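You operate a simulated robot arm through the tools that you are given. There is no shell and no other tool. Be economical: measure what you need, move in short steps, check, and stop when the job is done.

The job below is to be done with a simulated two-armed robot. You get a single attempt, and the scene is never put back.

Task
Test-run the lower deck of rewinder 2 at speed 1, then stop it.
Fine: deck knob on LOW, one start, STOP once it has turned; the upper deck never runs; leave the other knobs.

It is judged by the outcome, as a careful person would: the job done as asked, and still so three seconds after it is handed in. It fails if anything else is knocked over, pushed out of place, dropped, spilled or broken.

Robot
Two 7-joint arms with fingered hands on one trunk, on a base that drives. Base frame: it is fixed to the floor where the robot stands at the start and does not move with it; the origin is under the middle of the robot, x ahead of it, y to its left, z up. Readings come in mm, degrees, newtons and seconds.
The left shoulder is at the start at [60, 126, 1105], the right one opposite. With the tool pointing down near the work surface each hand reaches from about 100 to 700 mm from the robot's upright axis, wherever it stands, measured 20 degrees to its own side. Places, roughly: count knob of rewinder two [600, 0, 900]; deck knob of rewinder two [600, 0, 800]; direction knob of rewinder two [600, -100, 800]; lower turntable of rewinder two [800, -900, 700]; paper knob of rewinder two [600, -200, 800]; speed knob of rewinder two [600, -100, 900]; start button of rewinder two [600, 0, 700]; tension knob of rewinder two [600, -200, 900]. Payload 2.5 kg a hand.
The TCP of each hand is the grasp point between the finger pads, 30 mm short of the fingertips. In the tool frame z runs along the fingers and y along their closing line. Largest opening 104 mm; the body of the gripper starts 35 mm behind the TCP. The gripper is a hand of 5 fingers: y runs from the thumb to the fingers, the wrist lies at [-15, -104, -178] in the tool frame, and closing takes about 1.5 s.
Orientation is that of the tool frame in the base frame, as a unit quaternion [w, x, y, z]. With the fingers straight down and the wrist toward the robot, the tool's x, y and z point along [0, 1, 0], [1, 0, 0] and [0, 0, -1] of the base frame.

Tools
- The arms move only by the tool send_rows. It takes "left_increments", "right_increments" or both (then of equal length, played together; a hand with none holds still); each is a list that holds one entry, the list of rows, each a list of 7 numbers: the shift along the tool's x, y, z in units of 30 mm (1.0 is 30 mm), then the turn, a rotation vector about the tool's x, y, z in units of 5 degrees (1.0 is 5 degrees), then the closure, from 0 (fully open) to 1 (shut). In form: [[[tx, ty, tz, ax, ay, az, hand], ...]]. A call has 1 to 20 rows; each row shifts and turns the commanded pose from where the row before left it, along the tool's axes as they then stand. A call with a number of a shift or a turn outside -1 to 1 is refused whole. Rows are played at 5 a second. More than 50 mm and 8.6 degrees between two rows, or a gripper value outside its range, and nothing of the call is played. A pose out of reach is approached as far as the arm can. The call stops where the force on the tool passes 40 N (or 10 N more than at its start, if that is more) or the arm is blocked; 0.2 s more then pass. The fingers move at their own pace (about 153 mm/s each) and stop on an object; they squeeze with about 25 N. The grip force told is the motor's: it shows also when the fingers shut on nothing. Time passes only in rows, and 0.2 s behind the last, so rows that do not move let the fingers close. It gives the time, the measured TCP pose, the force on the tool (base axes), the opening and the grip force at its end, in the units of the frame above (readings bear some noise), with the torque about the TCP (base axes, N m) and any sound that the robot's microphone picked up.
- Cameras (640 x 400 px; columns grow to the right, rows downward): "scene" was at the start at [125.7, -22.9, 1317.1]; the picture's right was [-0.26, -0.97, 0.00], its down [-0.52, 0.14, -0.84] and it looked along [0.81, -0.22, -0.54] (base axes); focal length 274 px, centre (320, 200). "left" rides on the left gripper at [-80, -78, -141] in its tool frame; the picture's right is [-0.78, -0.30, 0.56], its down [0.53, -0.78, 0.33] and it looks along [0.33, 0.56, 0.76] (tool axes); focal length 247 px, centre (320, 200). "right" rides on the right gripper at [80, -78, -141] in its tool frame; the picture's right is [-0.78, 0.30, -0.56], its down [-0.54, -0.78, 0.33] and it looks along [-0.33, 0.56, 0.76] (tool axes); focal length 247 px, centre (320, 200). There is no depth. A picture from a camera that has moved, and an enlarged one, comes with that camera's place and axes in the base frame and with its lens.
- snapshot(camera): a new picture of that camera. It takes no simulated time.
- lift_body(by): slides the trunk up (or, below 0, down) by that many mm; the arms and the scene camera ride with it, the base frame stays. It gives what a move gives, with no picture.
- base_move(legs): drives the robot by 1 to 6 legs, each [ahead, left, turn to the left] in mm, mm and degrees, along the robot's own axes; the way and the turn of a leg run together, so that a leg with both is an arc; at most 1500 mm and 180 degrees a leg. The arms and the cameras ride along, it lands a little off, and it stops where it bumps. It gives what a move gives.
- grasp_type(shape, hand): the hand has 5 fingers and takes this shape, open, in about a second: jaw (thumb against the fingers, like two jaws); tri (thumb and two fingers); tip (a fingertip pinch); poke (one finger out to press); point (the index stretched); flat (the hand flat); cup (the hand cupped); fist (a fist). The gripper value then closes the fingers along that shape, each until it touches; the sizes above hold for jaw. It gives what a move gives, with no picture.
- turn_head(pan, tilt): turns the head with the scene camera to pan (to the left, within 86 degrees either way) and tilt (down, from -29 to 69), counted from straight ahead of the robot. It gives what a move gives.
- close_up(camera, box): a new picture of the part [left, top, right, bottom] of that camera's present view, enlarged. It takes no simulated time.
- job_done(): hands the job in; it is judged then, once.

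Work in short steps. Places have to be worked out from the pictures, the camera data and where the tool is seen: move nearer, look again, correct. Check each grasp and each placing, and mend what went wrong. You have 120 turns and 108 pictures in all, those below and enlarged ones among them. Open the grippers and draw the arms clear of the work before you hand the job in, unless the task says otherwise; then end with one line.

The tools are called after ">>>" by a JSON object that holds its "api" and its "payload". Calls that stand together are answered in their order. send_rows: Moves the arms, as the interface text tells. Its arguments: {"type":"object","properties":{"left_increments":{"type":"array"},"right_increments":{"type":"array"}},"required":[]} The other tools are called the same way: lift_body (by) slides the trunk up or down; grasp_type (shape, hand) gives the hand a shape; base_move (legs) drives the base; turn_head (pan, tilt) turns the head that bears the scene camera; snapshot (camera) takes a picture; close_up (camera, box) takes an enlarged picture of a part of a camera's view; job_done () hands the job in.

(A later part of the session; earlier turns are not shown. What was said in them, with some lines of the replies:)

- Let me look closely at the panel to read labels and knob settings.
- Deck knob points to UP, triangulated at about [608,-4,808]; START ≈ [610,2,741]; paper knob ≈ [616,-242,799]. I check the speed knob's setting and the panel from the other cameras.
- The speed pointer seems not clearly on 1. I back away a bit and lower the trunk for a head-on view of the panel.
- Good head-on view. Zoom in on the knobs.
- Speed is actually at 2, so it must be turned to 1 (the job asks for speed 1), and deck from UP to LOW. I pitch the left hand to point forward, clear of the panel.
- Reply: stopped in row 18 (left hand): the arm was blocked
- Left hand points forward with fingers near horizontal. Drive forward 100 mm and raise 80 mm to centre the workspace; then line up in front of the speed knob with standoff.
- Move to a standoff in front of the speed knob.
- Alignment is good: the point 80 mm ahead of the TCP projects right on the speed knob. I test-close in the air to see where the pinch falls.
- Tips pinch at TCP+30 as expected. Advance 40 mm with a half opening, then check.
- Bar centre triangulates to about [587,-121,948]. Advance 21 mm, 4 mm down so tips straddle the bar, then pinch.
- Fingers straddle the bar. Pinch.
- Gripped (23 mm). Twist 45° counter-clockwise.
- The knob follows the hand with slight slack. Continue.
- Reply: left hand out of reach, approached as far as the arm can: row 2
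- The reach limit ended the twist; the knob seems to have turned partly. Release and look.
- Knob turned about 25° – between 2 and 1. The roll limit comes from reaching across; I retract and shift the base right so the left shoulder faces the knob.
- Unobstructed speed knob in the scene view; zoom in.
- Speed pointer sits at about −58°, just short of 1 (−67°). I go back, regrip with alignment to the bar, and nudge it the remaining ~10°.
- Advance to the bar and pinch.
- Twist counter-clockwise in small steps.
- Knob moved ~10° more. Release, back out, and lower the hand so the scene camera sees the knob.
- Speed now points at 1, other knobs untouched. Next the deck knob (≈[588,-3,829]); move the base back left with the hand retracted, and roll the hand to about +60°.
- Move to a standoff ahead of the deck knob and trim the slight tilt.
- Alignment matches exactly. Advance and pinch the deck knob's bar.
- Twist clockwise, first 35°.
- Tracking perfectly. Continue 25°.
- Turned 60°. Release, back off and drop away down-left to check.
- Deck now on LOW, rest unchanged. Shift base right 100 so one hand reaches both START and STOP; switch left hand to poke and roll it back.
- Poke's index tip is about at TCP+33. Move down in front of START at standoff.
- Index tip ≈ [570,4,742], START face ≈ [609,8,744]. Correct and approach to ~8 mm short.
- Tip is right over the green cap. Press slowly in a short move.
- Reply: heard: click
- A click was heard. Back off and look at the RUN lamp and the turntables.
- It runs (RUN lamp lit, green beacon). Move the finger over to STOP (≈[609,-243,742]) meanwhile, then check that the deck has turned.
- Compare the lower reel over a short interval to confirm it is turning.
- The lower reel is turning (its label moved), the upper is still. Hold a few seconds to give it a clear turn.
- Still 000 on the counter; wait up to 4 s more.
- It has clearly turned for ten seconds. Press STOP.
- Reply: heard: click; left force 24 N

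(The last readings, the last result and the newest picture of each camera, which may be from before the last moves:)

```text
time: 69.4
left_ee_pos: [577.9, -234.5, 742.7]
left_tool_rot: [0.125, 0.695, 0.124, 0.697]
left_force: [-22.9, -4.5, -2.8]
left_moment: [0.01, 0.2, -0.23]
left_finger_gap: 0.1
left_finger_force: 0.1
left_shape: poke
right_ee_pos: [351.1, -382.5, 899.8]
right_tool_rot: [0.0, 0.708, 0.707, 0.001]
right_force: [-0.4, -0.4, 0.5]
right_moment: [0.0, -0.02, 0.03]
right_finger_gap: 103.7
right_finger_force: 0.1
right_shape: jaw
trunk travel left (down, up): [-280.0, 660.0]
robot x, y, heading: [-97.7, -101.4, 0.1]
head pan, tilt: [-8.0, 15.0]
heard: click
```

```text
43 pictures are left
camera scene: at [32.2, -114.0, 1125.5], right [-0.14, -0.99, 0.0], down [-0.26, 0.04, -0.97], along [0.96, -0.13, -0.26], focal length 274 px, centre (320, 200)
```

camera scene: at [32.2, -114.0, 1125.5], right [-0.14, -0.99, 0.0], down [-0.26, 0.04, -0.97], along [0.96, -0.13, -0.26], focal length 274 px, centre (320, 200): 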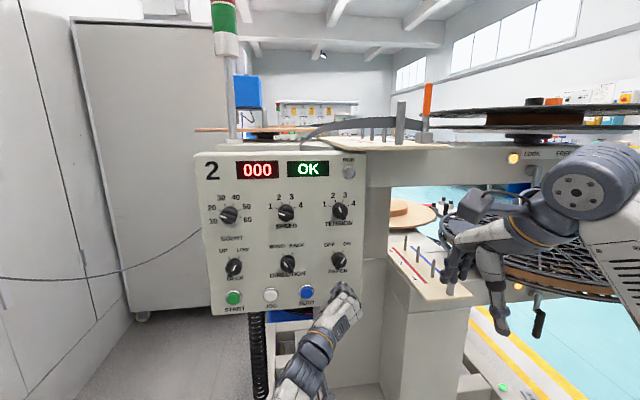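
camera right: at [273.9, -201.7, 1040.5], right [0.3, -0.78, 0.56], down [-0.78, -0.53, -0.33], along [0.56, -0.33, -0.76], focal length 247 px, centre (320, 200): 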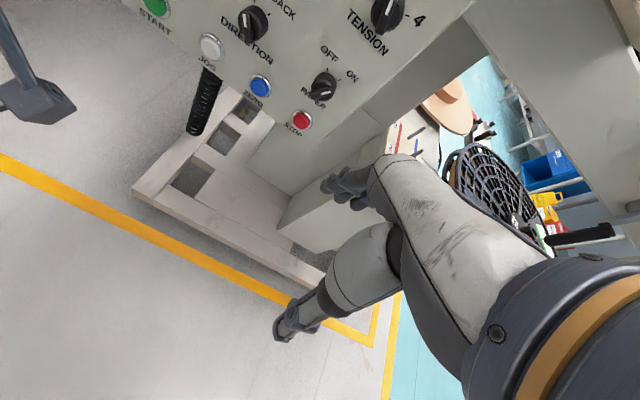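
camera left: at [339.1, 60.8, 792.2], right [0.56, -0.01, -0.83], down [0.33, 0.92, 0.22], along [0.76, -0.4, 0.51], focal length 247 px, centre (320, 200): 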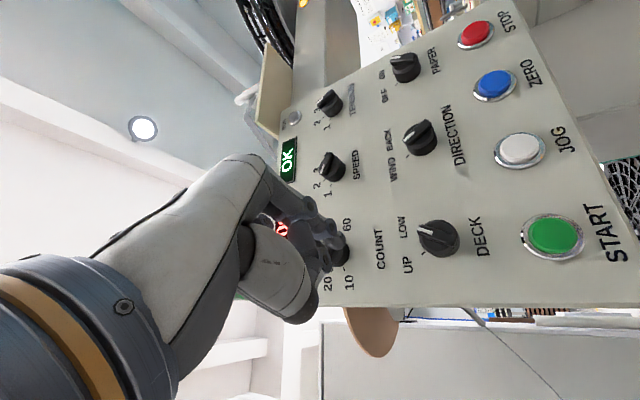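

Click heard, RUN lamp off. Withdraw the hand straight back, open it, and back the robot off.

>>> {"api": "send_rows", "payload": {"left_increments": [[[0, 0, -0.6, 0, 0, 0, 0], [0, 0, -0.9, 0, 0, 0, 0], [0, 0, -0.9, 0, 0, 0, 0], [0, 0, -0.9, 0, 0, 0, 0], [0, 0, 0, 0, 0, 0, 0]]]}}

>>> {"api": "base_move", "payload": {"legs": [[-120, 0, 0]]}}

>>> {"api": "grasp_type", "payload": {"hand": "left", "shape": "jaw"}}

>>> {"api": "snapshot", "payload": {"camera": "scene"}}

>>> {"api": "close_up", "payload": {"camera": "scene", "box": [200, 130, 370, 290]}}

```text
time: 70.6
left_ee_pos: [477.7, -239.8, 745.2]
left_tool_rot: [0.131, 0.695, 0.13, 0.695]
left_force: [-0.1, -0.4, 1.0]
left_moment: [-0.01, -0.02, 0.02]
left_finger_gap: 0.0
left_finger_force: 0.1
left_shape: poke
right_ee_pos: [351.9, -381.6, 898.6]
right_tool_rot: [0.001, 0.707, 0.707, -0.001]
right_force: [0.4, -1.0, -0.5]
right_moment: [0.02, 0.0, 0.0]
right_finger_gap: 103.9
right_finger_force: 0.0
right_shape: jaw
trunk travel left (down, up): [-280.0, 660.0]
robot x, y, heading: [-98.0, -97.8, -0.2]
head pan, tilt: [-8.0, 15.0]
```

```text
time: 71.8
left_ee_pos: [358.4, -238.9, 744.9]
left_tool_rot: [0.131, 0.695, 0.129, 0.695]
left_force: [0.0, 0.1, 0.3]
left_moment: [-0.01, 0.0, 0.01]
left_finger_gap: 0.2
left_finger_force: 0.0
left_shape: poke
right_ee_pos: [232.8, -381.7, 899.8]
right_tool_rot: [-0.001, 0.707, 0.707, 0.0]
right_force: [0.2, -0.1, -0.3]
right_moment: [-0.03, 0.01, -0.01]
right_finger_gap: 103.9
right_finger_force: 0.0
right_shape: jaw
trunk travel left (down, up): [-280.0, 660.0]
robot x, y, heading: [-217.1, -101.4, 0.1]
head pan, tilt: [-8.0, 15.0]
```

```text
time: 72.7
left_ee_pos: [359.2, -238.4, 745.7]
left_tool_rot: [0.13, 0.696, 0.13, 0.694]
left_force: [0.3, -0.6, -0.1]
left_moment: [-0.02, -0.02, 0.04]
left_finger_gap: 104.0
left_finger_force: 0.1
left_shape: jaw
right_ee_pos: [232.8, -381.8, 898.9]
right_tool_rot: [0.0, 0.707, 0.707, -0.001]
right_force: [0.7, -0.3, 0.6]
right_moment: [-0.02, -0.02, 0.03]
right_finger_gap: 103.8
right_finger_force: 0.0
right_shape: jaw
trunk travel left (down, up): [-280.0, 660.0]
robot x, y, heading: [-219.0, -102.2, 0.1]
head pan, tilt: [-8.0, 15.0]
```

```text
42 pictures are left
camera scene: at [-86.3, -113.4, 1125.4], right [-0.14, -0.99, 0.0], down [-0.26, 0.04, -0.97], along [0.96, -0.13, -0.26], focal length 274 px, centre (320, 200)
```

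scene: 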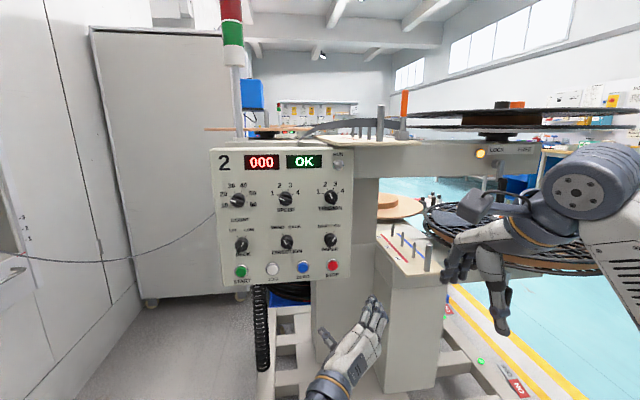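

```text
2.50 times, centred on (285, 210) of scene
camera zoom: at [-86.3, -113.4, 1125.4], right [-0.14, -0.99, 0.0], down [-0.26, 0.04, -0.97], along [0.96, -0.13, -0.26], focal length 686 px, centre (408, 175)
```

zoom: 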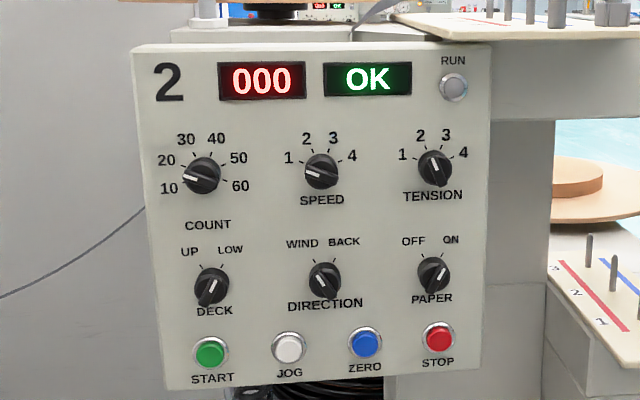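

The machine is stopped with RUN off, DECK on LOW and SPEED on 1. The other knobs are unchanged and the arms are clear.

>>> {"api": "job_done", "payload": {}}

```text
The job is handed in.
```

Rewinder 2's lower deck was test-run at speed 1 for about ten seconds with one start, then stopped with STOP. The deck knob is on LOW, and I turned the speed knob from 2 to 1 because it was not already there. The upper deck did not run, and the other knobs are as they were.
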